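You operate a simulated robot arm through the tools that you are given. There is no shell and no other tool.

You are at the controls of a simulated two-armed robot. One attempt, no reset.

TASK
Test-run machine one empty at 30 rpm for 15 seconds, then switch drive and power off.
Fine: hands off the plate till it stops.

The check looks at the end state, three seconds after you hand in, the way a careful person would. Anything else that was tipped, shoved, dropped, spilled or broken makes it a failure.

THE ROBOT
Two 7-joint arms with fingered hands on one trunk that stands fixed in place. Base frame: the origin is at the foot of the trunk, x ahead of it, y to its left, z up; the work surface is at about z = 760. Units: mm, rad, N and s.
The left shoulder is at [70, 169, 1218], the right one opposite. With the tool pointing down near the work surface each hand reaches from about 100 to 660 mm from the base axis, measured 20 degrees to its own side. Payload 3.4 kg a hand.
Tool frame (each hand has its own): the origin (TCP) lies between the finger pads and is the grasp point; the fingertips stand 23 mm ahead of it; z points along the fingers, y is the line along which they close. The gripper opens to 116 mm. The gripper's body begins 65 mm behind the TCP. The gripper is a hand of 4 fingers: y runs from the thumb to the fingers, the wrist lies at [0, 0, -211] in the tool frame, and closing takes about 1.5 s.
Orientation is that of the tool frame in the base frame, as a unit quaternion [w, x, y, z]. With the fingers straight down and closing along the base's y, the tool's x points along the base's -x, its y along +y and its z along -z.

THE INTERFACE
- The arms move only by the tool send_rows. It takes "left_steps", "right_steps" or both (then of equal length, played together; a hand with none holds still); each is a list of rows, each an object of numbers (a shift or turn left out is 0, a gripper value left out holds the last): "ax", "ay", "az": the turn, a rotation vector about the base's x, y, z in units of 4 degrees (1.0 is 4 degrees); "tx", "ty", "tz": the shift along the base's x, y, z in units of 20 mm (1.0 is 20 mm); "fingers": the closure in counts, from 0 (fully open) to 255 (shut). In form: [{"ax": .., "ay": .., "az": .., "tx": .., "ty": .., "tz": .., "fingers": ..}, ...]. A call has 1 to 20 rows; each row shifts and turns the commanded pose from where the row before left it. A call with a number of a shift or a turn outside -1 to 1 is refused whole. A row lasts 0.2 s, in which the tool goes at most 50 mm and 0.15 rad; a call with a longer step from one row to the next is refused whole, and so is a gripper value outside its range. A pose out of reach is approached as far as the arm can. The call stops where the force on the tool passes 40 N (or 10 N more than at its start, if that is more) or the arm is blocked; 0.2 s more then pass. The fingers move at their own pace (about 153 mm/s each) and stop on an object; they squeeze with about 31 N. The grip force told is the motor's: it shows also when the fingers shut on nothing. Time passes only in rows, and 0.2 s behind the last, so rows that do not move let the fingers close. It gives the time, the measured TCP pose, the force on the tool (base axes), the opening and the grip force at its end, in the units of the frame above (readings bear some noise), with the torque about the TCP (base axes, N m) and any sound that the robot's microphone picked up.
- Cameras (640 x 400 px; columns grow to the right, rows downward): "scene" is now at [133.5, 50.2, 1433.5]; the picture's right is [0.47, -0.88, 0.00], its down [-0.53, -0.28, -0.80] and it looks along [0.71, 0.38, -0.60] (base axes); focal length 214 px, centre (320, 200). "left" rides on the left gripper at [-69, 1, -90] in its tool frame; the picture's right is [-0.01, -1.00, 0.00], its down [0.79, -0.01, -0.61] and it looks along [0.61, -0.01, 0.79] (tool axes); focal length 251 px, centre (320, 200). "right" rides on the right gripper at [69, 0, -90] in its tool frame; the picture's right is [-0.01, 1.00, 0.00], its down [-0.79, -0.01, -0.61] and it looks along [-0.61, 0.00, 0.79] (tool axes); focal length 251 px, centre (320, 200).
- capture(camera): a new picture of that camera. It takes no simulated time.
- lift_body(by): slides the trunk up (or, below 0, down) by that many mm; the arms and the scene camera ride with it, the base frame stays. It gives what a move gives, with no picture.
- preshape(shape, hand): the hand has 4 fingers and takes this shape, open, in about a second: jaw (thumb against the fingers, like two jaws); tri (thumb and two fingers); tip (a fingertip pinch); poke (one finger out to press); point (the index stretched); flat (the hand flat); cup (the hand cupped); fist (a fist). The gripper value then closes the fingers along that shape, each until it touches; the sizes above hold for jaw. It gives what a move gives, with no picture.
- aim_head(pan, tilt): turns the head with the scene camera to pan (to the left, within 1.501 rad either way) and tilt (down, from -0.506 to 1.204), counted from straight ahead of the robot. It gives what a move gives.
- measure_at(camera, pixels): for up to 12 pixels [column, row] of the newest picture of that camera ("zoom" is the newest enlarged one), the place [x, y, z] in the base frame of the surface seen there, good to about 2 mm, but the place of the scene camera against the robot may be out by one fixed shift of up to 25 mm in any direction. It takes no simulated time.
- enlarge(camera, box): a new picture of the part [left, top, right, bottom] of that camera's present view, enlarged. It takes no simulated time.
- close_job(): hands the job in; it is judged then, once.

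Unless the task says otherwise, let go and move clear before handing in.

The tools are called as name(argument=value, ...) on one line, values as JSON. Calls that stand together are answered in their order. send_rows: Moves the arms, as the interface text tells. Its arguments: {"type":"object","properties":{"left_steps":{"type":"array","items":{"type":"object","properties":{"ax":{"type":"number"},"ay":{"type":"number"},"az":{"type":"number"},"tx":{"type":"number"},"ty":{"type":"number"},"tz":{"type":"number"},"fingers":{"type":"number"}}}},"right_steps":{"type":"array","items":{"type":"object","properties":{"ax":{"type":"number"},"ay":{"type":"number"},"az":{"type":"number"},"tx":{"type":"number"},"ty":{"type":"number"},"tz":{"type":"number"},"fingers":{"type":"number"}}}}},"required":[]} The other tools are called the same way: lift_body (by) slides the trunk up or down; preshape (shape, hand) gives the hand a shape; aim_head (pan, tilt) turns the head that bears the scene camera; capture (camera) takes a picture; measure_at (camera, pixels) gives the place of the surface under pixels of a picture; enlarge (camera, box) takes an enlarged picture of a part of a camera's view; close_job () hands the job in.

At the start:

```text
time_s: 0.0
left_position: [291.4, 375.2, 1187.8]
left_ee_rot: [0.0, 0.0, 1.0, 0.0]
left_force: [0.2, 0.6, 0.4]
left_moment: [0.0, 0.0, 0.0]
left_gripper_width: 115.8
left_finger_force: 0.0
left_shape: jaw
right_position: [402.0, 77.8, 1264.2]
right_ee_rot: [0.0, 0.0, 1.0, -0.001]
right_force: [-0.5, 0.2, 0.5]
right_moment: [0.03, 0.01, -0.01]
right_gripper_width: 115.8
right_finger_force: 0.0
right_shape: jaw
trunk travel left (down, up): [-725.0, 215.0]
head pan, tilt: [0.492, 0.642]
```

scene: 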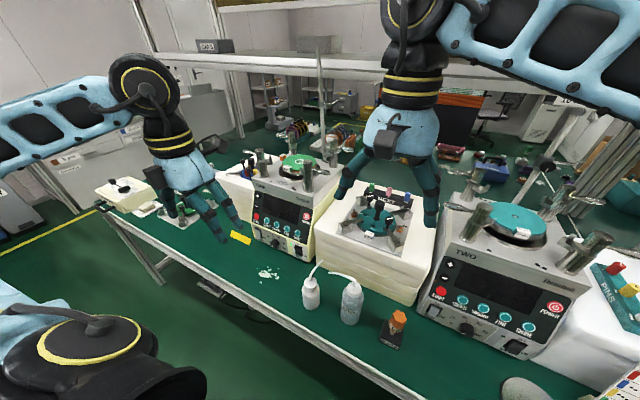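
right: 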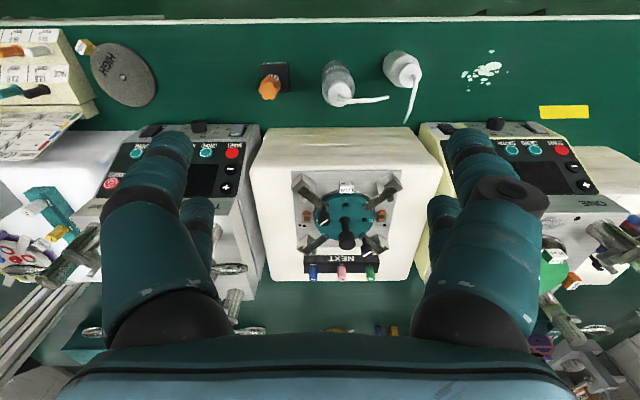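
left: 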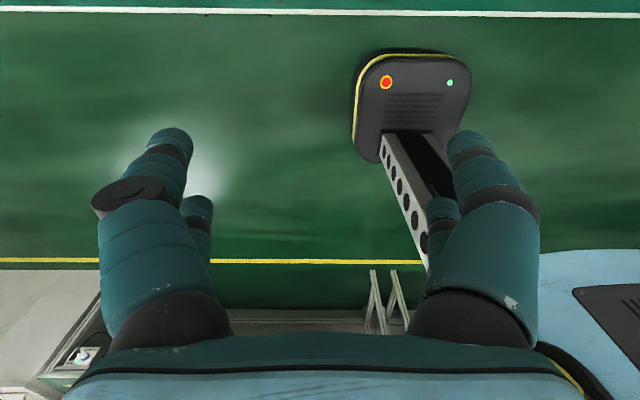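

Machine ONE stands at about pixels (285,210) and machine TWO at (510,270) in the scene view. I will enlarge ONE's panel and top before anything moves.

enlarge(camera="scene", box=[220, 130, 360, 270])

enlarge(camera="scene", box=[400, 180, 640, 380])

enlarge(camera="right", box=[420, 90, 640, 260])

```text
2.86 times, centred on (290, 200) of scene
```

zoom: 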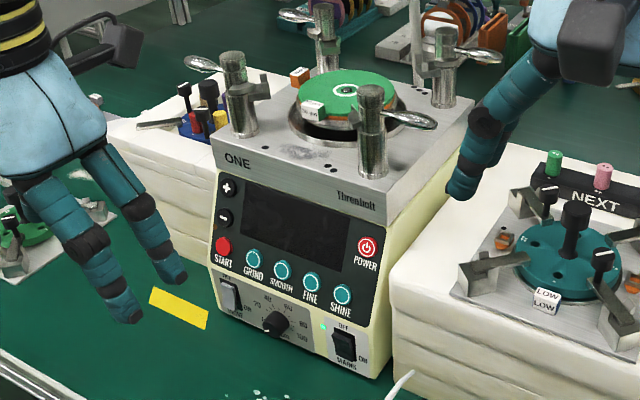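

```text
2.00 times, centred on (520, 280) of scene
```

zoom: 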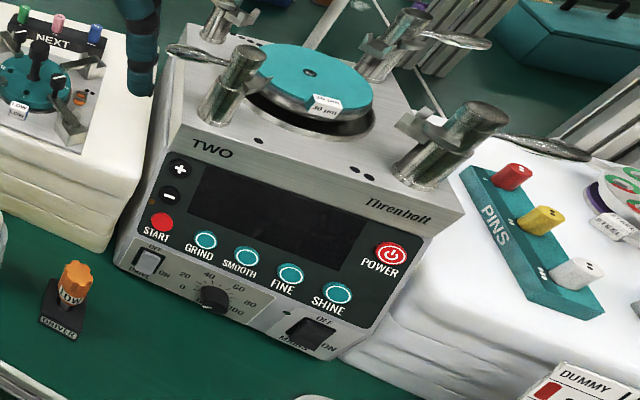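

```text
2.35 times, centred on (530, 175) of right
```

zoom: 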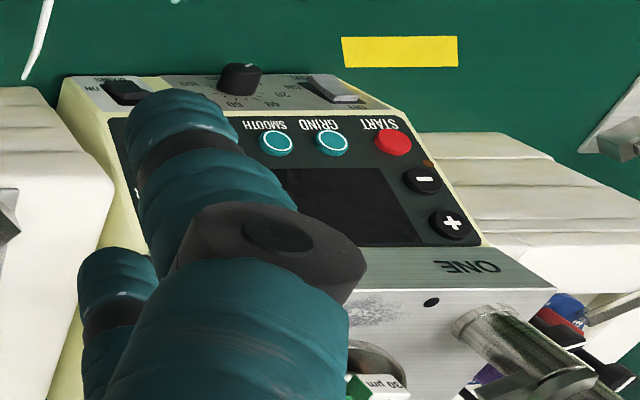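

ONE has a panel with +/-, START, GRIND/SMOOTH/FINE/SHINE and POWER, plus a DRIVE rocker, a dial and a MAINS rocker with a green lamp beside it. I'll enlarge the lower panel and the top, and measure the controls.

enlarge(camera="scene", box=[260, 140, 330, 184])

enlarge(camera="scene", box=[245, 190, 315, 262])

measure_at(camera="scene", pixels=[[270, 235], [279, 241], [295, 250], [269, 218], [306, 215], [288, 224], [275, 222], [281, 227], [294, 229], [257, 205], [257, 211], [256, 219]])

```text
9.09 times, centred on (295, 162) of scene
```

zoom: 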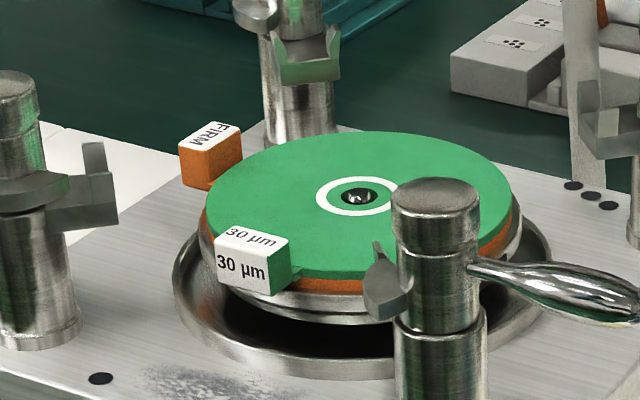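

```text
5.56 times, centred on (280, 226) of scene
```

zoom: 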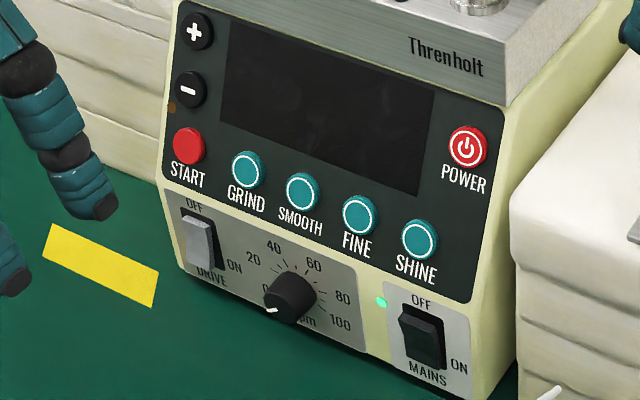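

```text
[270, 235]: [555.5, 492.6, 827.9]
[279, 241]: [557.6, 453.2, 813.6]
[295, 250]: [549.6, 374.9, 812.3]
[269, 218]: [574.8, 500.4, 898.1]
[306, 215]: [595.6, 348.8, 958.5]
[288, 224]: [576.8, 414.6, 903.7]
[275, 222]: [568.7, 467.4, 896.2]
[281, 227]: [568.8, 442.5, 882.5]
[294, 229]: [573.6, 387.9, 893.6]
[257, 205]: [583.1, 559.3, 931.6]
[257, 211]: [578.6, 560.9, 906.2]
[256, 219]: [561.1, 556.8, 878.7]
```

ONE's mains lamp is lit (around (312,222) in the scene), the drive rocker looks up (OFF), and the dial sits near 0. I'll look around for instruction cards and other hazards before touching anything.

aim_head(pan=-0.3, tilt=0.75)

capture(camera="scene")

enlarge(camera="scene", box=[200, 150, 520, 350])

```text
time_s: 1.1
left_position: [290.5, 373.9, 1189.1]
left_ee_rot: [0.0, 0.0, 1.0, 0.001]
left_force: [1.0, 0.3, 0.1]
left_moment: [0.0, 0.02, -0.04]
left_gripper_width: 115.9
left_finger_force: 0.0
left_shape: jaw
right_position: [402.5, 76.5, 1262.5]
right_ee_rot: [0.0, 0.0, 1.0, 0.0]
right_force: [1.1, -0.6, 0.6]
right_moment: [0.01, -0.02, 0.01]
right_gripper_width: 115.8
right_finger_force: 0.0
right_shape: jaw
trunk travel left (down, up): [-725.0, 215.0]
head pan, tilt: [-0.3, 0.75]
```

```text
taken
```

scene: 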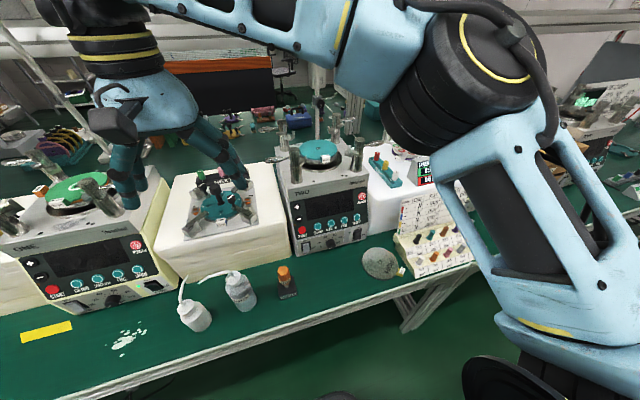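

```text
2.00 times, centred on (360, 250) of scene
```

zoom: 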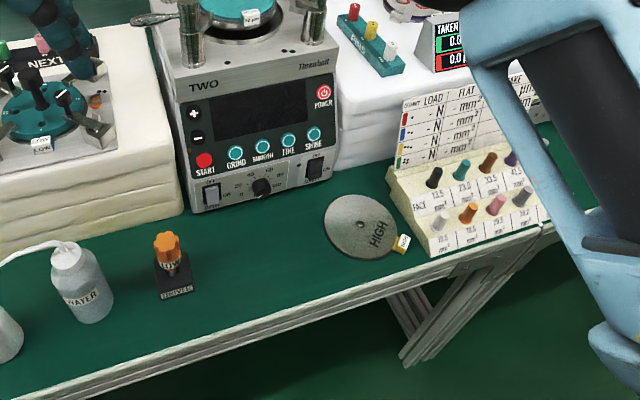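

The cards on the right (load/area table, "TAKEN" display) belong to other jobs. I'll move the right arm out to its own side, high up, and look left and straight at machine one.

send_rows(right_steps=[{"ty": -1}, {"ty": -1}, {"ty": -1}, {"ty": -1}, {"ty": -1}, {"ty": -1}, {"ty": -1}, {"ty": -1}, {"ty": -1}, {"ty": -1}, {"ty": -1}, {"ty": -1}, {"ty": -1}, {"ty": -1}, {"ty": -1}])

aim_head(pan=0.65, tilt=0.65)

capture(camera="scene")

enlarge(camera="scene", box=[280, 120, 440, 220])

```text
time_s: 4.3
left_position: [290.4, 373.4, 1189.4]
left_ee_rot: [0.0, 0.0, 1.0, -0.001]
left_force: [0.4, -0.7, 0.3]
left_moment: [0.0, 0.02, 0.0]
left_gripper_width: 116.1
left_finger_force: 0.0
left_shape: jaw
right_position: [400.7, -222.7, 1262.9]
right_ee_rot: [0.0, 0.0, 1.0, 0.001]
right_force: [-0.2, -0.2, 0.3]
right_moment: [0.01, 0.02, -0.03]
right_gripper_width: 115.9
right_finger_force: 0.2
right_shape: jaw
trunk travel left (down, up): [-725.0, 215.0]
head pan, tilt: [-0.3, 0.75]
```

```text
time_s: 5.6
left_position: [289.5, 373.8, 1187.9]
left_ee_rot: [0.0, 0.0, 1.0, 0.0]
left_force: [-0.1, -0.4, 0.5]
left_moment: [-0.01, 0.05, -0.03]
left_gripper_width: 115.6
left_finger_force: 0.0
left_shape: jaw
right_position: [401.6, -221.9, 1263.9]
right_ee_rot: [0.0, 0.0, 1.0, 0.0]
right_force: [0.5, 0.4, 0.5]
right_moment: [0.02, 0.02, 0.0]
right_gripper_width: 115.7
right_finger_force: 0.0
right_shape: jaw
trunk travel left (down, up): [-725.0, 215.0]
head pan, tilt: [0.649, 0.649]
```

```text
taken
```

scene: 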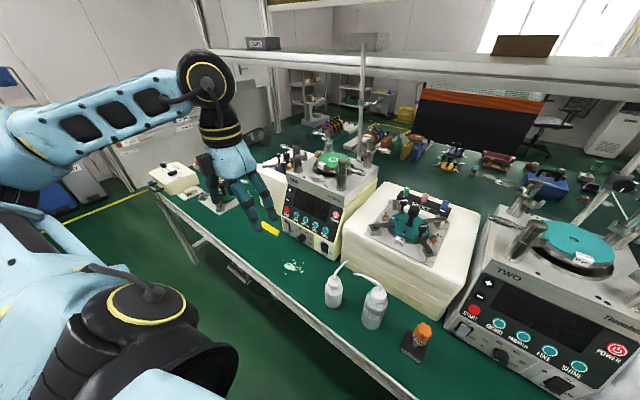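

```text
4.00 times, centred on (360, 170) of scene
```

zoom: 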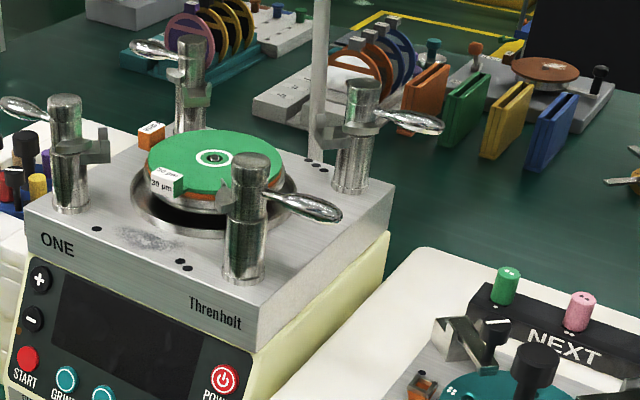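

The plate on ONE is bare: just the FIRM pad and 30 µm disc, with no holder on it. I'll measure the nearby bottles and then bring the left hand round to look at the panel up close with its own camera.

measure_at(camera="scene", pixels=[[334, 290], [343, 264], [374, 310], [357, 275], [270, 229], [291, 266], [376, 286], [186, 180]])

send_rows(left_steps=[{"ay": -1, "tx": 0.3, "ty": 0.2, "tz": -0.35}, {"ay": -1, "tx": 0.3, "ty": 0.2, "tz": -0.35}, {"ay": -1, "tx": 0.3, "ty": 0.2, "tz": -0.35}, {"ay": -1, "tx": 0.3, "ty": 0.2, "tz": -0.35}, {"ay": -1, "tx": 0.3, "ty": 0.2, "tz": -0.35}, {"ay": -1, "tx": 0.3, "ty": 0.2, "tz": -0.35}, {"ay": -1, "tx": 0.3, "ty": 0.2, "tz": -0.35}, {"ay": -1, "tx": 0.3, "ty": 0.2, "tz": -0.35}, {"ay": -1, "tx": 0.3, "ty": 0.2, "tz": -0.35}, {"ay": -1, "tx": 0.3, "ty": 0.2, "tz": -0.35}, {"ay": -1, "tx": 0.3, "ty": 0.2, "tz": -0.35}, {"ay": -1, "tx": 0.3, "ty": 0.2, "tz": -0.35}, {"ay": -1, "tx": 0.3, "ty": 0.2, "tz": -0.35}, {"ay": -1, "tx": 0.3, "ty": 0.2, "tz": -0.35}, {"ay": -1, "tx": 0.3, "ty": 0.2, "tz": -0.35}, {"ay": -1, "tx": 0.3, "ty": 0.2, "tz": -0.35}, {"ay": -1, "tx": 0.3, "ty": 0.2, "tz": -0.35}, {"ay": -1, "tx": 0.3, "ty": 0.2, "tz": -0.35}])

capture(camera="left")

capture(camera="scene")

```text
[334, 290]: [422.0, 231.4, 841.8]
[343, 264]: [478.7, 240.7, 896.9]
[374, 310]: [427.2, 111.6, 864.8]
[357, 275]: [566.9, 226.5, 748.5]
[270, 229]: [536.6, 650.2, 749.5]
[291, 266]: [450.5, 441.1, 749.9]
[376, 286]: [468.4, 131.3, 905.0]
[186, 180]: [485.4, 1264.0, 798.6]
```

```text
time_s: 9.4
left_position: [399.7, 449.6, 1061.4]
left_ee_rot: [0.588, 0.0, 0.809, 0.0]
left_force: [-0.4, 0.2, -0.4]
left_moment: [0.0, -0.03, 0.01]
left_gripper_width: 116.0
left_finger_force: 0.0
left_shape: jaw
left hand out of reach, approached as far as the arm can: row 12
right_position: [401.8, -221.4, 1264.4]
right_ee_rot: [-0.001, 0.0, 1.0, 0.001]
right_force: [0.3, 1.0, 0.6]
right_moment: [0.02, -0.02, 0.02]
right_gripper_width: 115.9
right_finger_force: 0.0
right_shape: jaw
trunk travel left (down, up): [-725.0, 215.0]
head pan, tilt: [0.649, 0.649]
```

```text
taken
```

left: 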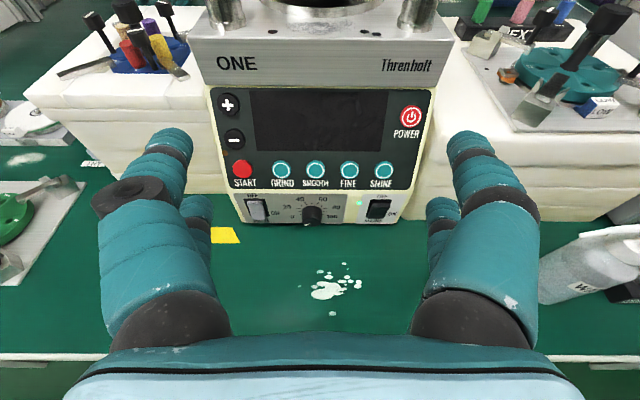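

```text
taken
```

scene: 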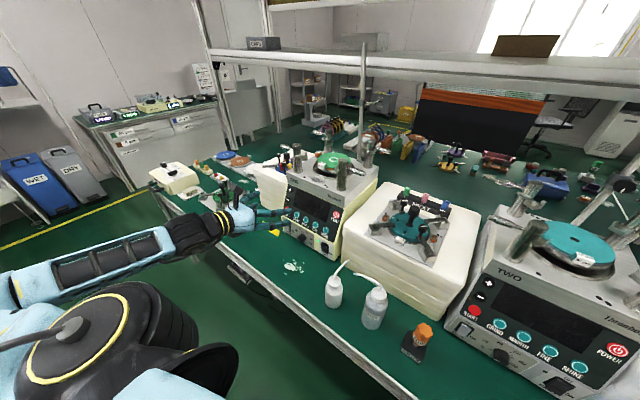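

The left camera now has the whole panel of ONE (215–430, 80–225). I'll enlarge the lower controls and measure every button from this calibrated camera.

enlarge(camera="left", box=[230, 155, 420, 235])

measure_at(camera="left", pixels=[[410, 116], [242, 168], [281, 170], [315, 170], [349, 170], [384, 170], [257, 209], [312, 214], [380, 208], [229, 104], [234, 138], [360, 202]])

enlarge(camera="left", box=[200, 0, 440, 150])

```text
3.37 times, centred on (325, 195) of left
```

zoom: 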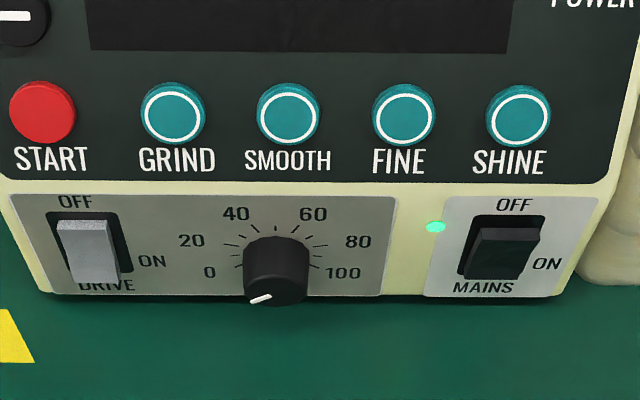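

```text
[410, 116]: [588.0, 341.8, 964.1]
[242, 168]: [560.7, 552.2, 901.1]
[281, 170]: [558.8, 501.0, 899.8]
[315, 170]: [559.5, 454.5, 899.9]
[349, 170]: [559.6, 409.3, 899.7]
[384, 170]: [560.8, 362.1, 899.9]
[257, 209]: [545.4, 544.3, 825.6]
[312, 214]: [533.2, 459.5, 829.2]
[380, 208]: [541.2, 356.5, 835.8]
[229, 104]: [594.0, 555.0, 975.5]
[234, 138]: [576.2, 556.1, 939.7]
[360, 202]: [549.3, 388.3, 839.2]
```

```text
2.67 times, centred on (320, 75) of left
```

zoom: 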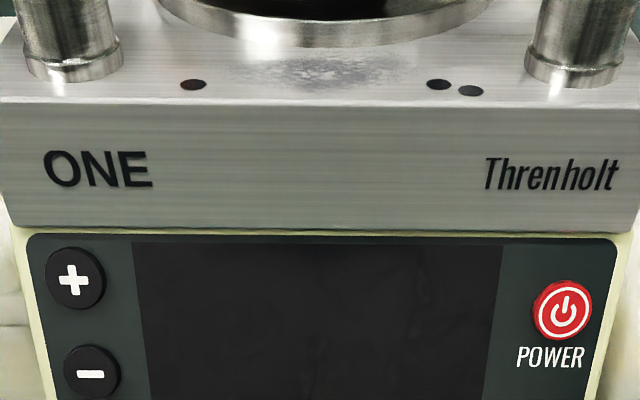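

Mains lamp is lit, and the dial pointer sits at lower left, about the 0 mark. I'll form the poke shape on the left hand in free air and see where the fingertip lies.

preshape(shape="poke", hand="left")

capture(camera="left")

enlarge(camera="scene", box=[200, 140, 380, 270])

```text
time_s: 10.3
left_position: [398.7, 450.1, 1062.1]
left_ee_rot: [0.588, 0.0, 0.809, 0.0]
left_force: [0.7, 0.0, -0.3]
left_moment: [-0.01, 0.01, -0.01]
left_gripper_width: 0.4
left_finger_force: 0.1
left_shape: poke
right_position: [401.4, -221.8, 1262.8]
right_ee_rot: [0.0, 0.0, 1.0, -0.001]
right_force: [0.3, 0.5, -0.5]
right_moment: [0.03, 0.0, -0.02]
right_gripper_width: 115.7
right_finger_force: 0.0
right_shape: jaw
trunk travel left (down, up): [-725.0, 215.0]
head pan, tilt: [0.649, 0.649]
```

```text
taken
```

left: 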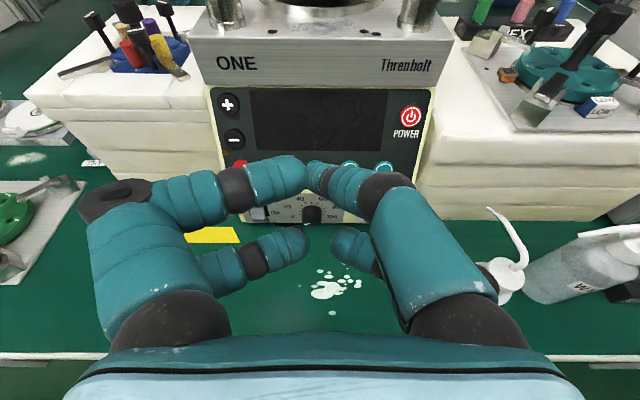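

```text
3.08 times, centred on (290, 205) of scene
```

zoom: 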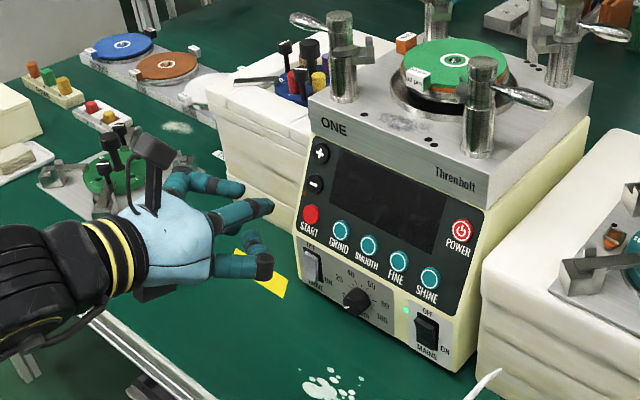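

In poke shape two digits meet near (310,172) in the left picture. I'll enlarge that and measure where the forward-most tip lies.

enlarge(camera="left", box=[220, 130, 420, 280])

measure_at(camera="left", pixels=[[300, 172], [303, 160], [312, 172], [318, 166], [296, 180], [312, 182], [280, 158], [340, 165], [300, 240], [340, 240], [290, 157], [310, 162]])

```text
2.67 times, centred on (320, 205) of left
```

zoom: 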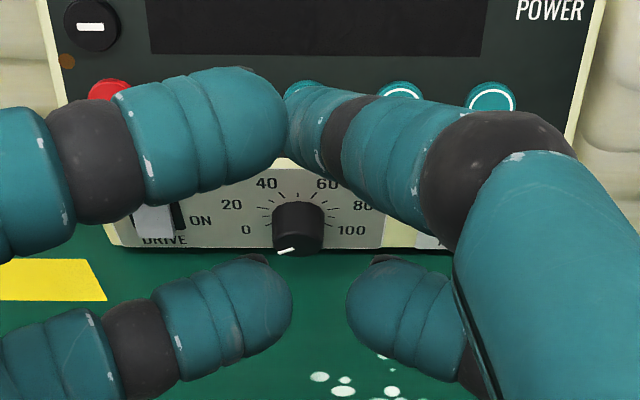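

```text
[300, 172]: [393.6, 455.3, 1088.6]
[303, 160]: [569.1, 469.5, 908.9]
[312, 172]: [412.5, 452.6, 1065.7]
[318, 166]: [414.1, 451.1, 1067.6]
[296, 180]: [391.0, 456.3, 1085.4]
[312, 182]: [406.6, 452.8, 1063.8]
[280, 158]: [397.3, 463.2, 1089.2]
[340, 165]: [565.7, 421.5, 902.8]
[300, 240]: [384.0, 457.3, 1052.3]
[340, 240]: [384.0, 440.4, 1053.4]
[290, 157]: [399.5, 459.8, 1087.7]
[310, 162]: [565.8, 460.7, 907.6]
```

The right-hand digit is the poking one, its tip about 23 mm ahead of the TCP. I'll measure the top block's front face, then go to a stand-off in front of POWER.

measure_at(camera="left", pixels=[[410, 107], [320, 50], [320, 80], [400, 80], [400, 30], [450, 75], [380, 100]])

send_rows(left_steps=[{"tx": 0.675, "ty": -0.9, "tz": -0.525}, {"tx": 0.675, "ty": -0.9, "tz": -0.525}, {"tx": 0.675, "ty": -0.9, "tz": -0.525}, {"tx": 0.675, "ty": -0.9, "tz": -0.525}, {"tx": 0.675, "ty": -0.9, "tz": -0.525}, {"tx": 0.675, "ty": -0.9, "tz": -0.525}])

capture(camera="left")

capture(camera="scene")

```text
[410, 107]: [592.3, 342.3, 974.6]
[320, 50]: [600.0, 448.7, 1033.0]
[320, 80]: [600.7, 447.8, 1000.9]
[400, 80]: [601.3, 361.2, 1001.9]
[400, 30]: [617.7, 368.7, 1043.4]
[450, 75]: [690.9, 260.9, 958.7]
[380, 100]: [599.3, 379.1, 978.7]
```

```text
time_s: 11.7
left_position: [456.5, 375.9, 1033.2]
left_ee_rot: [0.588, 0.001, 0.809, -0.001]
left_force: [0.4, 0.5, -0.3]
left_moment: [-0.01, 0.01, -0.01]
left_gripper_width: 0.1
left_finger_force: 0.0
left_shape: poke
left hand out of reach, approached as far as the arm can: row 4, 5, 6
right_position: [402.3, -221.3, 1263.4]
right_ee_rot: [0.0, 0.0, 1.0, 0.0]
right_force: [-0.8, -0.6, 0.8]
right_moment: [-0.02, 0.02, 0.02]
right_gripper_width: 115.8
right_finger_force: 0.1
right_shape: jaw
trunk travel left (down, up): [-725.0, 215.0]
head pan, tilt: [0.649, 0.649]
```

```text
taken
```

left: 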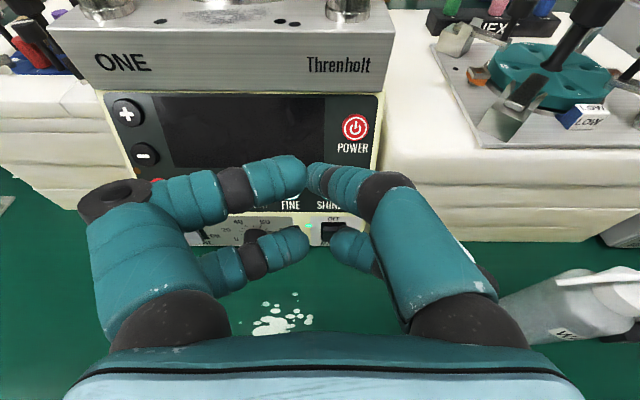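

```text
taken
```

scene: 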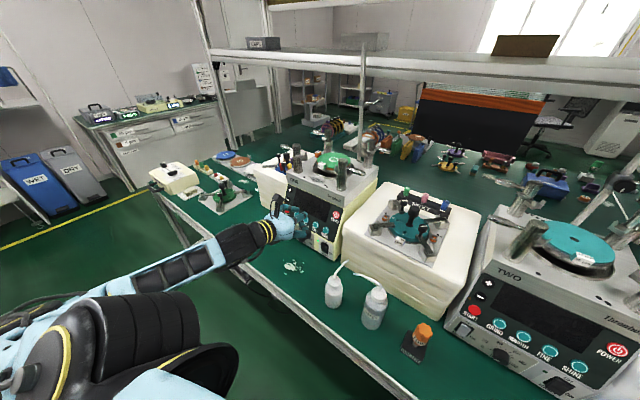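

The arm stopped short at (456,376,1033) with rows 4–6 out of reach, so the wrist is near a limit with the hand straight ahead. I'll send a still row to see whether it settles.

send_rows(left_steps=[{"tx": 0}, {"tx": 0}])

```text
time_s: 12.3
left_position: [456.1, 375.6, 1034.0]
left_ee_rot: [0.587, 0.001, 0.81, -0.001]
left_force: [-0.1, 0.0, -0.4]
left_moment: [-0.03, 0.05, 0.01]
left_gripper_width: 0.1
left_finger_force: 0.0
left_shape: poke
right_position: [401.8, -221.3, 1261.7]
right_ee_rot: [0.0, 0.0, 1.0, 0.0]
right_force: [0.4, 0.1, -0.7]
right_moment: [0.02, -0.02, 0.03]
right_gripper_width: 116.1
right_finger_force: 0.1
right_shape: jaw
trunk travel left (down, up): [-725.0, 215.0]
head pan, tilt: [0.649, 0.649]
```

It holds at (456,376,1033) with the command reset there. I'll yaw the hand to the right by 16° while moving toward POWER, to see if this eases the wrist.

send_rows(left_steps=[{"az": -1, "tx": 0.2}, {"az": -1, "tx": 0.2}, {"az": -1, "tx": 0.2}, {"az": -1, "tx": 0.2}, {"ty": -0.6, "tz": -0.5}, {"ty": -0.6, "tz": -0.5}, {"ty": -0.5, "tz": -0.5}])

capture(camera="scene")

```text
time_s: 13.9
left_position: [472.3, 341.4, 1005.3]
left_ee_rot: [0.581, 0.113, 0.802, -0.082]
left_force: [-0.1, -0.7, -0.1]
left_moment: [-0.02, -0.02, -0.03]
left_gripper_width: 0.0
left_finger_force: 0.1
left_shape: poke
right_position: [402.3, -222.5, 1263.3]
right_ee_rot: [0.0, 0.0, 1.0, 0.0]
right_force: [-0.3, -0.1, -0.2]
right_moment: [-0.02, 0.0, 0.0]
right_gripper_width: 116.0
right_finger_force: 0.1
right_shape: jaw
trunk travel left (down, up): [-725.0, 215.0]
head pan, tilt: [0.649, 0.649]
```

```text
taken
```

scene: 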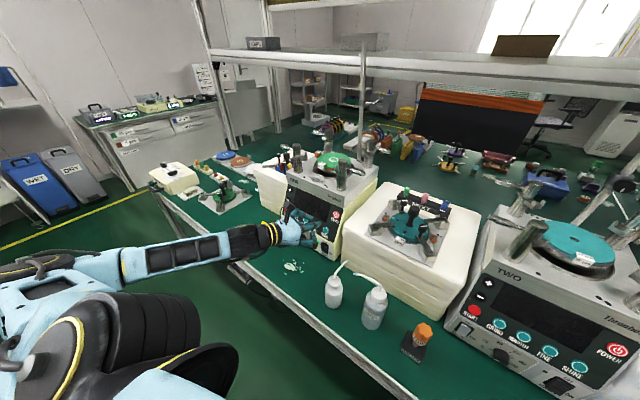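

Yawing 16° worked: TCP is now (472,341,1005). Next I go to a stand-off about 30 mm off POWER along the panel's normal.

send_rows(left_steps=[{"tx": 0.68, "ty": 0.07, "tz": -0.22}, {"tx": 0.68, "ty": 0.07, "tz": -0.22}, {"tx": 0.68, "ty": 0.07, "tz": -0.22}, {"tx": 0.68, "ty": 0.07, "tz": -0.22}, {"tx": 0.68, "ty": 0.07, "tz": -0.22}, {"tx": 0}])

capture(camera="left")

enlarge(camera="scene", box=[240, 140, 400, 270])

```text
time_s: 15.3
left_position: [515.2, 371.1, 1018.0]
left_ee_rot: [0.582, 0.113, 0.802, -0.081]
left_force: [0.3, -0.3, -0.4]
left_moment: [0.01, 0.01, -0.01]
left_gripper_width: 0.0
left_finger_force: 0.0
left_shape: poke
left hand out of reach, approached as far as the arm can: row 1, 2, 3, 4, 5
right_position: [402.3, -222.1, 1263.5]
right_ee_rot: [-0.001, 0.0, 1.0, 0.0]
right_force: [-0.5, -0.6, 0.4]
right_moment: [-0.03, 0.01, 0.0]
right_gripper_width: 115.9
right_finger_force: 0.0
right_shape: jaw
trunk travel left (down, up): [-725.0, 215.0]
head pan, tilt: [0.649, 0.649]
```

```text
taken
```

left: 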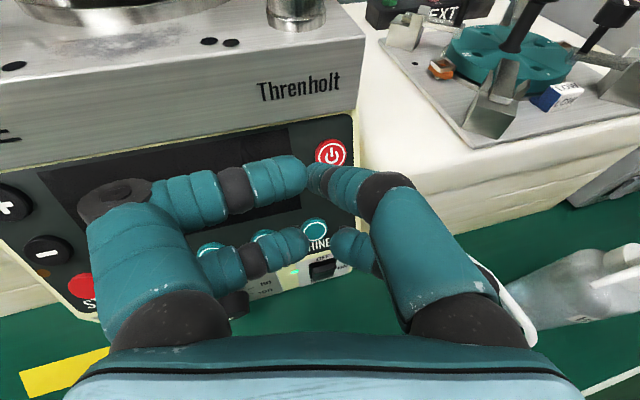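

```text
3.08 times, centred on (320, 205) of scene
```

zoom: 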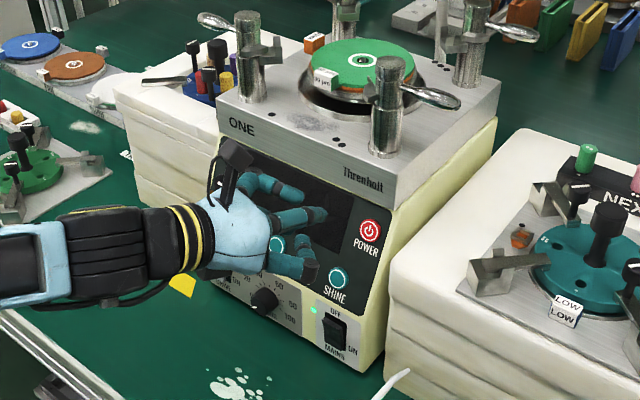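

Again short, at (515,371,1018); POWER shows at (331,153) in the left view. I'll yaw a further 16° right, which puts the wrist farther out, and then approach again.

send_rows(left_steps=[{"az": -1, "tx": -0.3}, {"az": -1, "tx": -0.3}, {"az": -1, "tx": -0.3}, {"az": -1, "tx": -0.3}, {"tx": 0}])

send_rows(left_steps=[{"ty": -0.25, "tz": -0.4}, {"ty": -0.25, "tz": -0.4}, {"ty": -0.25, "tz": -0.4}, {"ty": -0.1, "tz": -0.3, "tx": 0.5}, {"tx": 0.5}, {"tx": 0}])

capture(camera="left")

capture(camera="scene")

```text
time_s: 16.5
left_position: [492.7, 370.3, 1017.2]
left_ee_rot: [0.565, 0.223, 0.778, -0.162]
left_force: [0.3, 0.0, -0.3]
left_moment: [0.02, 0.0, -0.01]
left_gripper_width: 0.0
left_finger_force: 0.0
left_shape: poke
right_position: [401.7, -221.3, 1262.9]
right_ee_rot: [0.0, 0.0, 1.0, 0.0]
right_force: [-0.3, 0.7, 1.0]
right_moment: [0.0, 0.01, 0.02]
right_gripper_width: 115.8
right_finger_force: 0.0
right_shape: jaw
trunk travel left (down, up): [-725.0, 215.0]
head pan, tilt: [0.649, 0.649]
```

```text
time_s: 17.9
left_position: [512.6, 352.5, 986.7]
left_ee_rot: [0.565, 0.223, 0.778, -0.162]
left_force: [-0.6, 0.1, 0.4]
left_moment: [-0.02, -0.04, 0.06]
left_gripper_width: 0.1
left_finger_force: 0.1
left_shape: poke
right_position: [402.1, -221.9, 1264.0]
right_ee_rot: [0.0, 0.001, 1.0, 0.0]
right_force: [0.7, -0.2, -0.5]
right_moment: [-0.01, -0.02, 0.01]
right_gripper_width: 116.0
right_finger_force: 0.1
right_shape: jaw
trunk travel left (down, up): [-725.0, 215.0]
head pan, tilt: [0.649, 0.649]
```

```text
taken
```

left: 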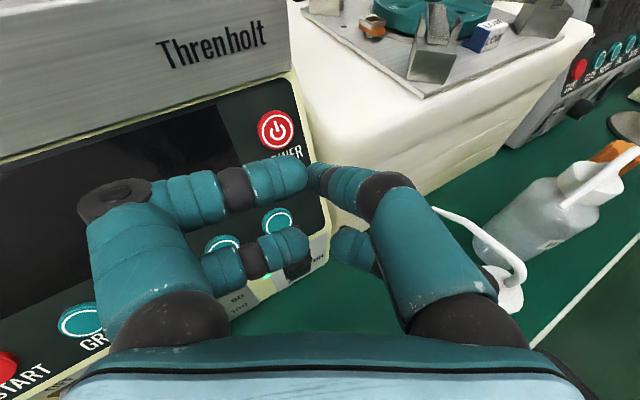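

```text
taken
```

scene: 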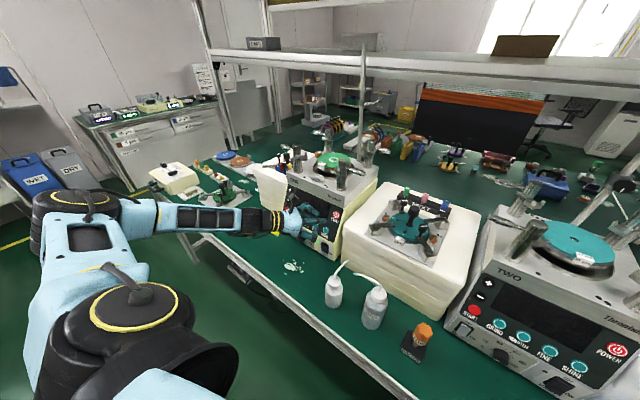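

Now the pose is reached: the tip should be near (531,341,980), and POWER is at (276,130) in the left view. I'll remeasure POWER and the tip.

measure_at(camera="left", pixels=[[276, 130], [266, 122], [286, 138], [262, 135], [313, 168], [318, 165], [300, 190], [256, 260], [300, 262]])

enlarge(camera="left", box=[240, 100, 360, 200])

enlarge(camera="scene", box=[270, 160, 360, 260])

```text
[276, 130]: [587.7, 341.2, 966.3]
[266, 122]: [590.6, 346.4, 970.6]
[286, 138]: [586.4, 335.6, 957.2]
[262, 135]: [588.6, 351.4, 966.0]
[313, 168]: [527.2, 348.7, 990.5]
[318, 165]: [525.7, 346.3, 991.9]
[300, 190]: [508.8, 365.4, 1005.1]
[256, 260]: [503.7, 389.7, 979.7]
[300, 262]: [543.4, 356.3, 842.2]
```

```text
4.00 times, centred on (300, 150) of left
```

zoom: 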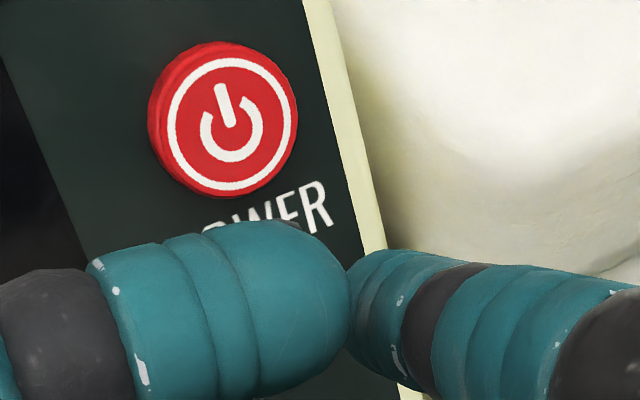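

```text
4.00 times, centred on (315, 210) of scene
```

zoom: 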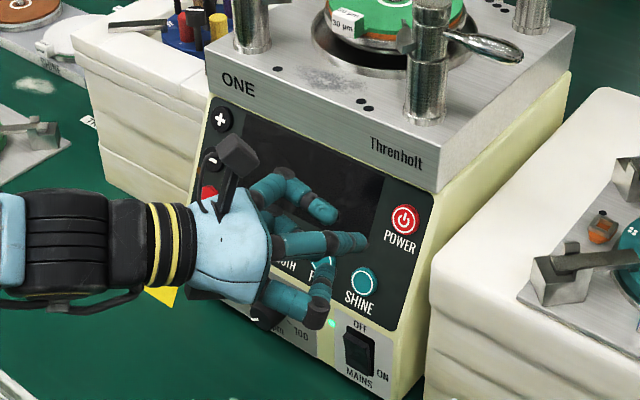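

The poking fingertip is clear of the other digits, and POWER measures (588,341,966). I'll approach along the panel normal to about 8 mm short of it.

send_rows(left_steps=[{"tx": 0.72, "tz": -0.03}, {"tx": 0.72, "tz": -0.03}, {"tx": 0.46, "tz": -0.2}, {"tx": 0.46, "tz": -0.2}, {"tx": 0}])

capture(camera="left")

enlarge(camera="scene", box=[290, 180, 350, 240])

```text
time_s: 19.1
left_position: [559.6, 353.9, 977.7]
left_ee_rot: [0.565, 0.223, 0.778, -0.162]
left_force: [0.3, -0.5, 1.1]
left_moment: [0.01, 0.03, -0.02]
left_gripper_width: 0.2
left_finger_force: 0.1
left_shape: poke
right_position: [401.9, -222.0, 1263.0]
right_ee_rot: [0.0, 0.0, 1.0, 0.0]
right_force: [0.0, -0.5, 0.4]
right_moment: [0.02, 0.01, -0.03]
right_gripper_width: 115.9
right_finger_force: 0.0
right_shape: jaw
trunk travel left (down, up): [-725.0, 215.0]
head pan, tilt: [0.649, 0.649]
```

```text
taken
```

left: 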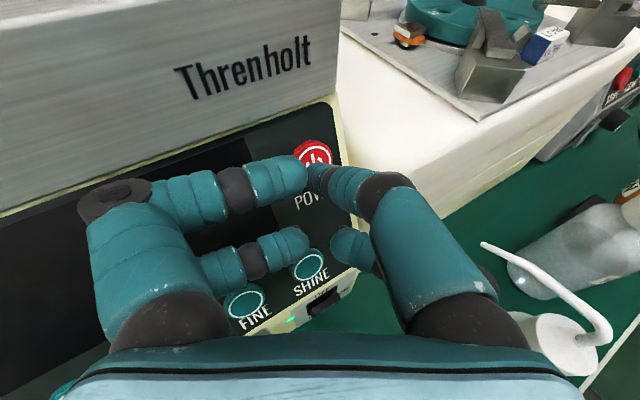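

```text
6.67 times, centred on (320, 210) of scene
```

zoom: 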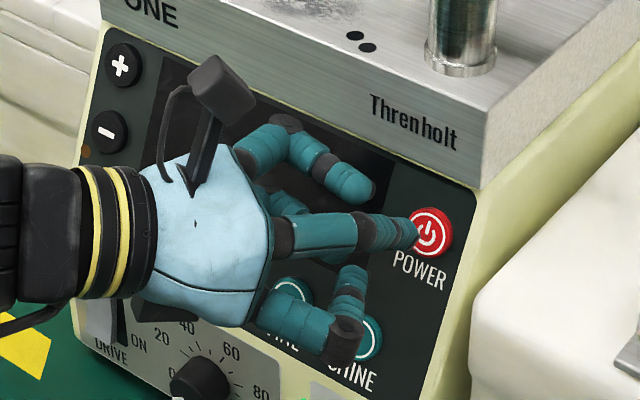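

The tip is lined up just left of POWER's centre in the scene zoom (415,235), with no contact force yet. I'll press in small steps along the normal.

send_rows(left_steps=[{"tx": 0.114, "tz": -0.051, "ty": -0.05}, {"tx": 0.114, "tz": -0.051, "ty": -0.05}, {"tx": 0.114, "tz": -0.051}, {"tx": 0.0913, "tz": -0.0407}, {"tx": 0.0913, "tz": -0.0407}])

capture(camera="left")

enlarge(camera="scene", box=[270, 170, 350, 250])

```text
time_s: 20.3
left_position: [569.0, 351.2, 974.7]
left_ee_rot: [0.566, 0.223, 0.777, -0.162]
left_force: [-1.8, 0.2, 2.3]
left_moment: [-0.04, -0.04, -0.02]
left_gripper_width: 0.0
left_finger_force: 0.0
left_shape: poke
right_position: [399.7, -221.0, 1264.1]
right_ee_rot: [0.001, 0.0, 1.0, -0.001]
right_force: [-0.7, -0.8, 0.1]
right_moment: [0.02, 0.0, -0.06]
right_gripper_width: 116.3
right_finger_force: 0.1
right_shape: jaw
trunk travel left (down, up): [-725.0, 215.0]
head pan, tilt: [0.649, 0.649]
heard: click
```

```text
taken
```

left: 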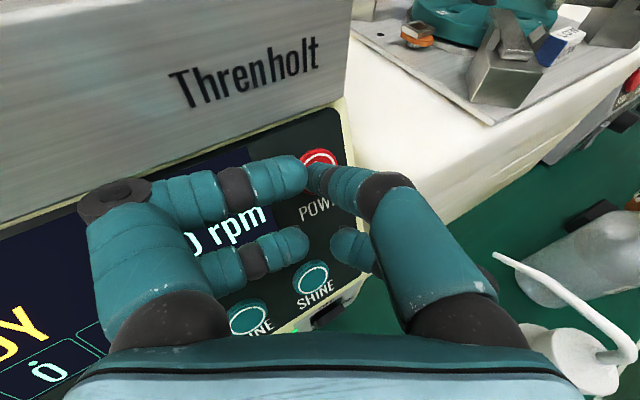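

```text
5.00 times, centred on (310, 210) of scene
```

zoom: 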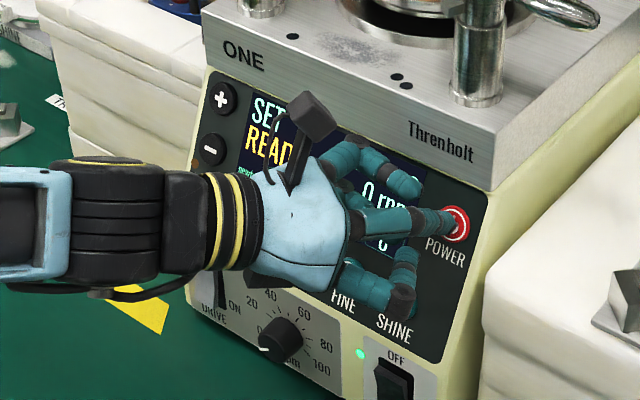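

A click, and the display came on ("SET … 0 rpm / READY"). I'll back the finger off along the normal and read the display.

send_rows(left_steps=[{"tx": -0.3, "tz": 0.13}, {"tx": -0.9, "tz": 0.2}, {"tx": -1, "ty": 0.2, "tz": 0.2}, {"tx": -1, "ty": 0.3, "tz": 0.2}, {"tx": -1, "ty": 0.3}, {"tx": -1, "ty": 0.3}, {"tx": 0}])

capture(camera="left")

enlarge(camera="scene", box=[270, 170, 350, 250])

```text
time_s: 21.9
left_position: [466.2, 373.0, 987.2]
left_ee_rot: [0.565, 0.223, 0.778, -0.162]
left_force: [0.2, -0.3, 0.0]
left_moment: [0.0, -0.01, 0.04]
left_gripper_width: 0.0
left_finger_force: 0.0
left_shape: poke
right_position: [402.3, -221.2, 1263.6]
right_ee_rot: [0.0, 0.0, 1.0, 0.0]
right_force: [-1.6, -0.6, 0.3]
right_moment: [0.0, 0.0, 0.03]
right_gripper_width: 115.8
right_finger_force: 0.1
right_shape: jaw
trunk travel left (down, up): [-725.0, 215.0]
head pan, tilt: [0.649, 0.649]
```

```text
taken
```

left: 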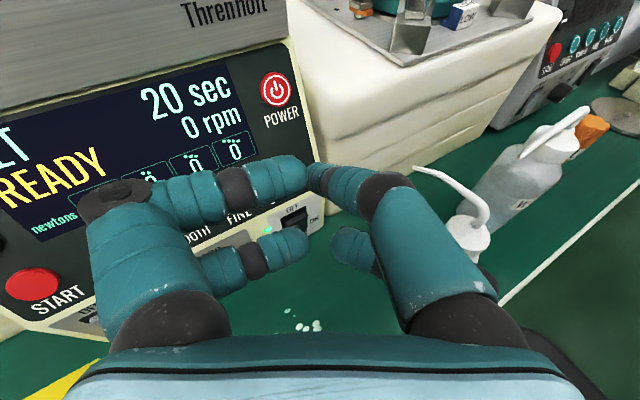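

```text
5.00 times, centred on (310, 210) of scene
```

zoom: 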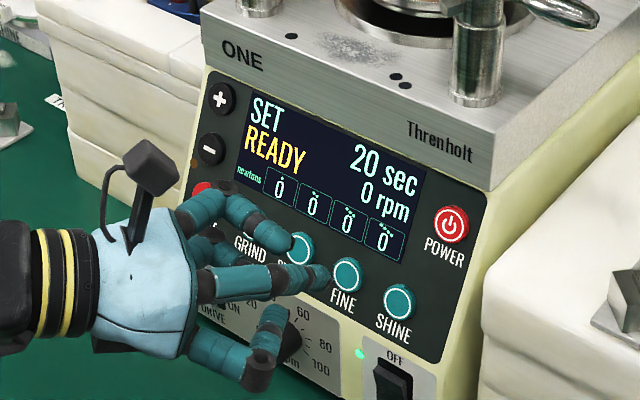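

The display reads SET 20 sec, READY, 0 rpm. So +/- sets the seconds and the dial sets rpm; the time has to come down to 15. I'll bring the hand left in front of "−" with the yaw undone.

send_rows(left_steps=[{"ty": 0.9, "az": 0.8}, {"ty": 0.9, "az": 0.8}, {"ty": 0.9, "az": 0.8}, {"ty": 0.9, "az": 0.8}, {"ty": 0.9, "az": 0.8}, {"ty": 0.9, "az": 0.8}, {"ty": 0.9, "az": 0.8}, {"ty": 0.9, "az": 0.8}, {"ty": 0.9, "az": 0.8}, {"ty": 0.9, "az": 0.8}, {"tx": 0}])

capture(camera="left")

capture(camera="scene")

```text
time_s: 24.3
left_position: [466.9, 554.7, 986.8]
left_ee_rot: [0.588, -0.001, 0.809, 0.0]
left_force: [0.5, -0.4, -0.1]
left_moment: [-0.02, -0.02, -0.01]
left_gripper_width: 0.1
left_finger_force: 0.1
left_shape: poke
right_position: [402.4, -221.9, 1262.7]
right_ee_rot: [0.0, 0.0, 1.0, 0.0]
right_force: [-0.4, -0.9, 0.1]
right_moment: [-0.04, -0.01, -0.06]
right_gripper_width: 116.0
right_finger_force: 0.0
right_shape: jaw
trunk travel left (down, up): [-725.0, 215.0]
head pan, tilt: [0.649, 0.649]
```

```text
taken
```

left: 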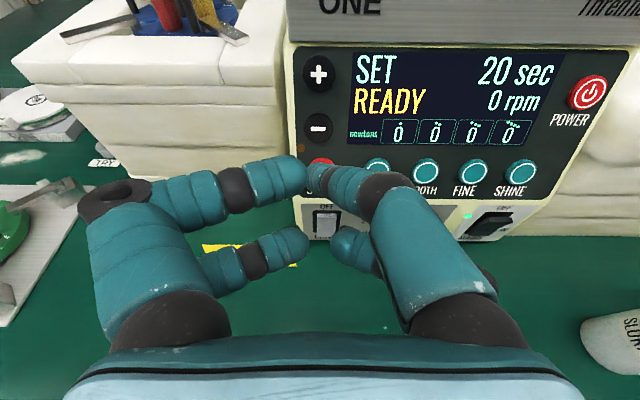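

```text
taken
```

scene: 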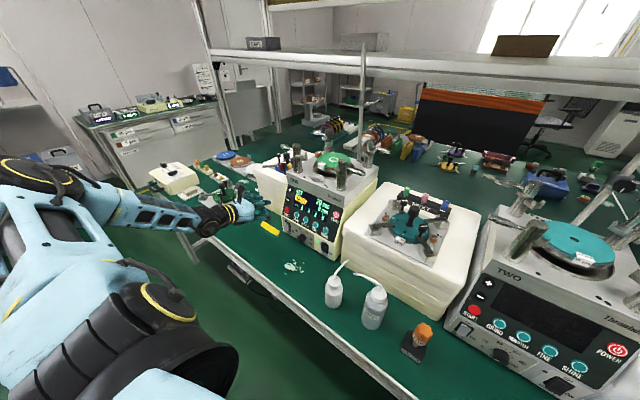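

The hand is now in front of "−" at (318,130). I'll measure the left column of buttons and read the wall note at (207,80) in the scene.

measure_at(camera="left", pixels=[[318, 130], [319, 75], [322, 160], [376, 165], [425, 172], [470, 172], [327, 222], [310, 130], [326, 130]])

enlarge(camera="scene", box=[185, 55, 235, 105])

enlarge(camera="left", box=[280, 40, 620, 240])

```text
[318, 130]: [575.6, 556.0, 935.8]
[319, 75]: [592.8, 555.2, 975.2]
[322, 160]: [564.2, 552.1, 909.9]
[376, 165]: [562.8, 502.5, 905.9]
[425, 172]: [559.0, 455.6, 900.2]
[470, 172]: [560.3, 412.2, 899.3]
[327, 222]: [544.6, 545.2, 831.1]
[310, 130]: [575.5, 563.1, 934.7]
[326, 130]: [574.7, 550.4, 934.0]
```

```text
8.00 times, centred on (210, 80) of scene
```

zoom: 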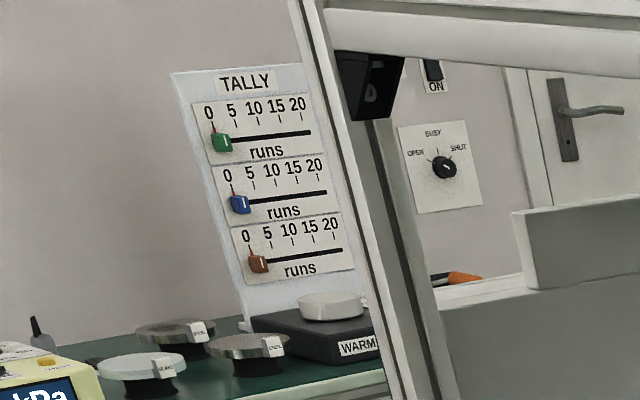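

```text
1.88 times, centred on (450, 140) of left
```

zoom: 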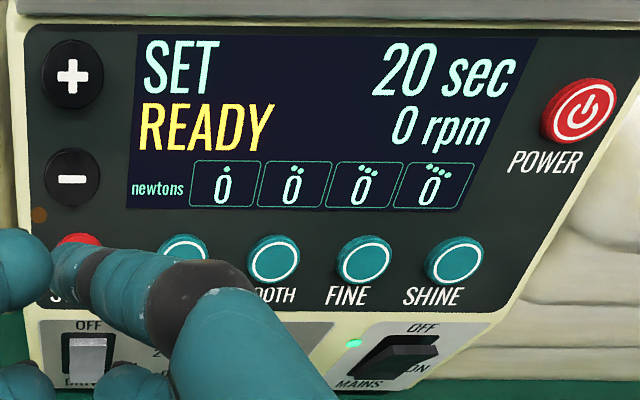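

"−" measures (576,556,936). I'll approach along the normal to about 8 mm short.

send_rows(left_steps=[{"tx": 0.74, "tz": -0.39, "ty": 0.02}, {"tx": 0.74, "tz": -0.39, "ty": 0.02}, {"tx": 0.74, "tz": -0.39, "ty": 0.02}, {"tx": 0.74, "tz": -0.39, "ty": 0.02}, {"tx": 0.46, "tz": -0.2}, {"tx": 0.46, "tz": -0.2}, {"tx": 0}])

capture(camera="left")

enlarge(camera="scene", box=[250, 170, 350, 250])

```text
time_s: 25.9
left_position: [542.7, 555.9, 946.9]
left_ee_rot: [0.588, 0.0, 0.809, 0.0]
left_force: [0.2, -0.1, 0.1]
left_moment: [0.02, -0.04, 0.0]
left_gripper_width: 0.0
left_finger_force: 0.1
left_shape: poke
right_position: [401.0, -220.7, 1263.1]
right_ee_rot: [0.0, 0.001, 1.0, 0.0]
right_force: [0.2, -0.4, 0.7]
right_moment: [-0.02, -0.01, 0.0]
right_gripper_width: 115.8
right_finger_force: 0.1
right_shape: jaw
trunk travel left (down, up): [-725.0, 215.0]
head pan, tilt: [0.649, 0.649]
```

```text
taken
```

left: 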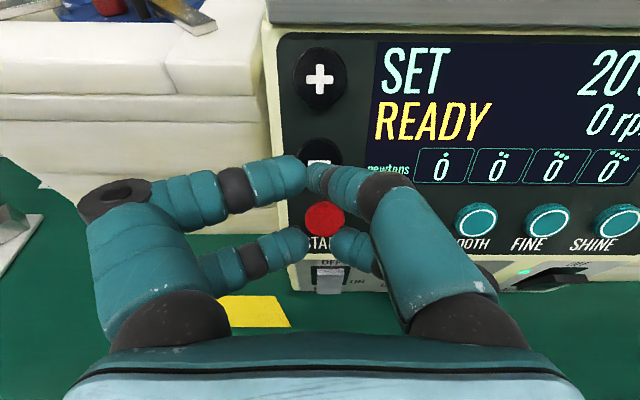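

```text
5.00 times, centred on (300, 210) of scene
```

zoom: 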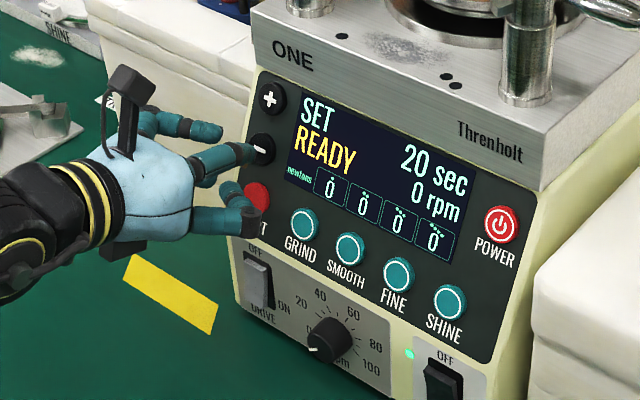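

The fingertip meets "−" in both views, but a curled knuckle at (248,220) of the zoom lies near START. I'll measure tip, knuckle and START in the same scene frame before pressing.

measure_at(camera="zoom", pixels=[[250, 153], [240, 152], [249, 222], [240, 215], [256, 192], [252, 228], [263, 148], [303, 222], [268, 98], [235, 220]])

```text
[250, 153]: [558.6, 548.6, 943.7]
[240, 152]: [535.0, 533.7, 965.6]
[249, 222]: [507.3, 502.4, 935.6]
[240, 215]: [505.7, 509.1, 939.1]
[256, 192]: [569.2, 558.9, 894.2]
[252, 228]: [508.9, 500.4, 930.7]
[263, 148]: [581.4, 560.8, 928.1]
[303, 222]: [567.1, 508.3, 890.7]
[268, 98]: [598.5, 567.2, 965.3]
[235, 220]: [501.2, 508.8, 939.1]
```

The knuckle is 50 mm behind the tip, so START is safe. I'll press "−" once with the same small steps, then back off 8 mm.

send_rows(left_steps=[{"tx": 0.114, "tz": -0.051}, {"tx": 0.114, "tz": -0.051}, {"tx": 0.114, "tz": -0.051}, {"tx": 0.0913, "tz": -0.0407}, {"tx": 0.0913, "tz": -0.0407}])

capture(camera="left")

```text
time_s: 27.1
left_position: [553.8, 555.6, 944.6]
left_ee_rot: [0.588, -0.001, 0.809, 0.001]
left_force: [-5.6, -0.2, 2.5]
left_moment: [0.01, -0.05, -0.01]
left_gripper_width: 0.5
left_finger_force: 0.0
left_shape: poke
right_position: [399.5, -221.8, 1263.8]
right_ee_rot: [0.001, 0.0, 1.0, 0.001]
right_force: [0.5, -0.6, 0.3]
right_moment: [0.01, 0.03, 0.0]
right_gripper_width: 115.9
right_finger_force: 0.1
right_shape: jaw
trunk travel left (down, up): [-725.0, 215.0]
head pan, tilt: [0.649, 0.649]
heard: click
```

```text
taken
```

left: 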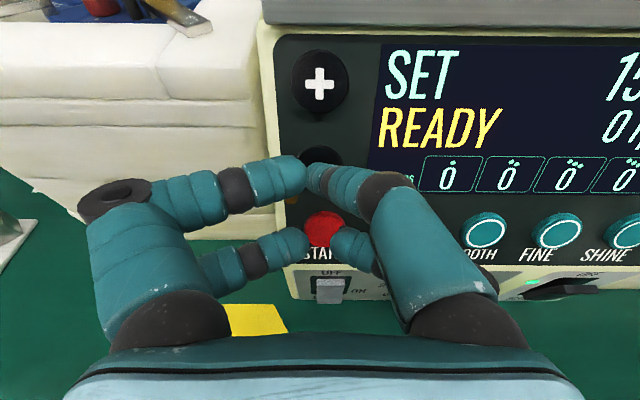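

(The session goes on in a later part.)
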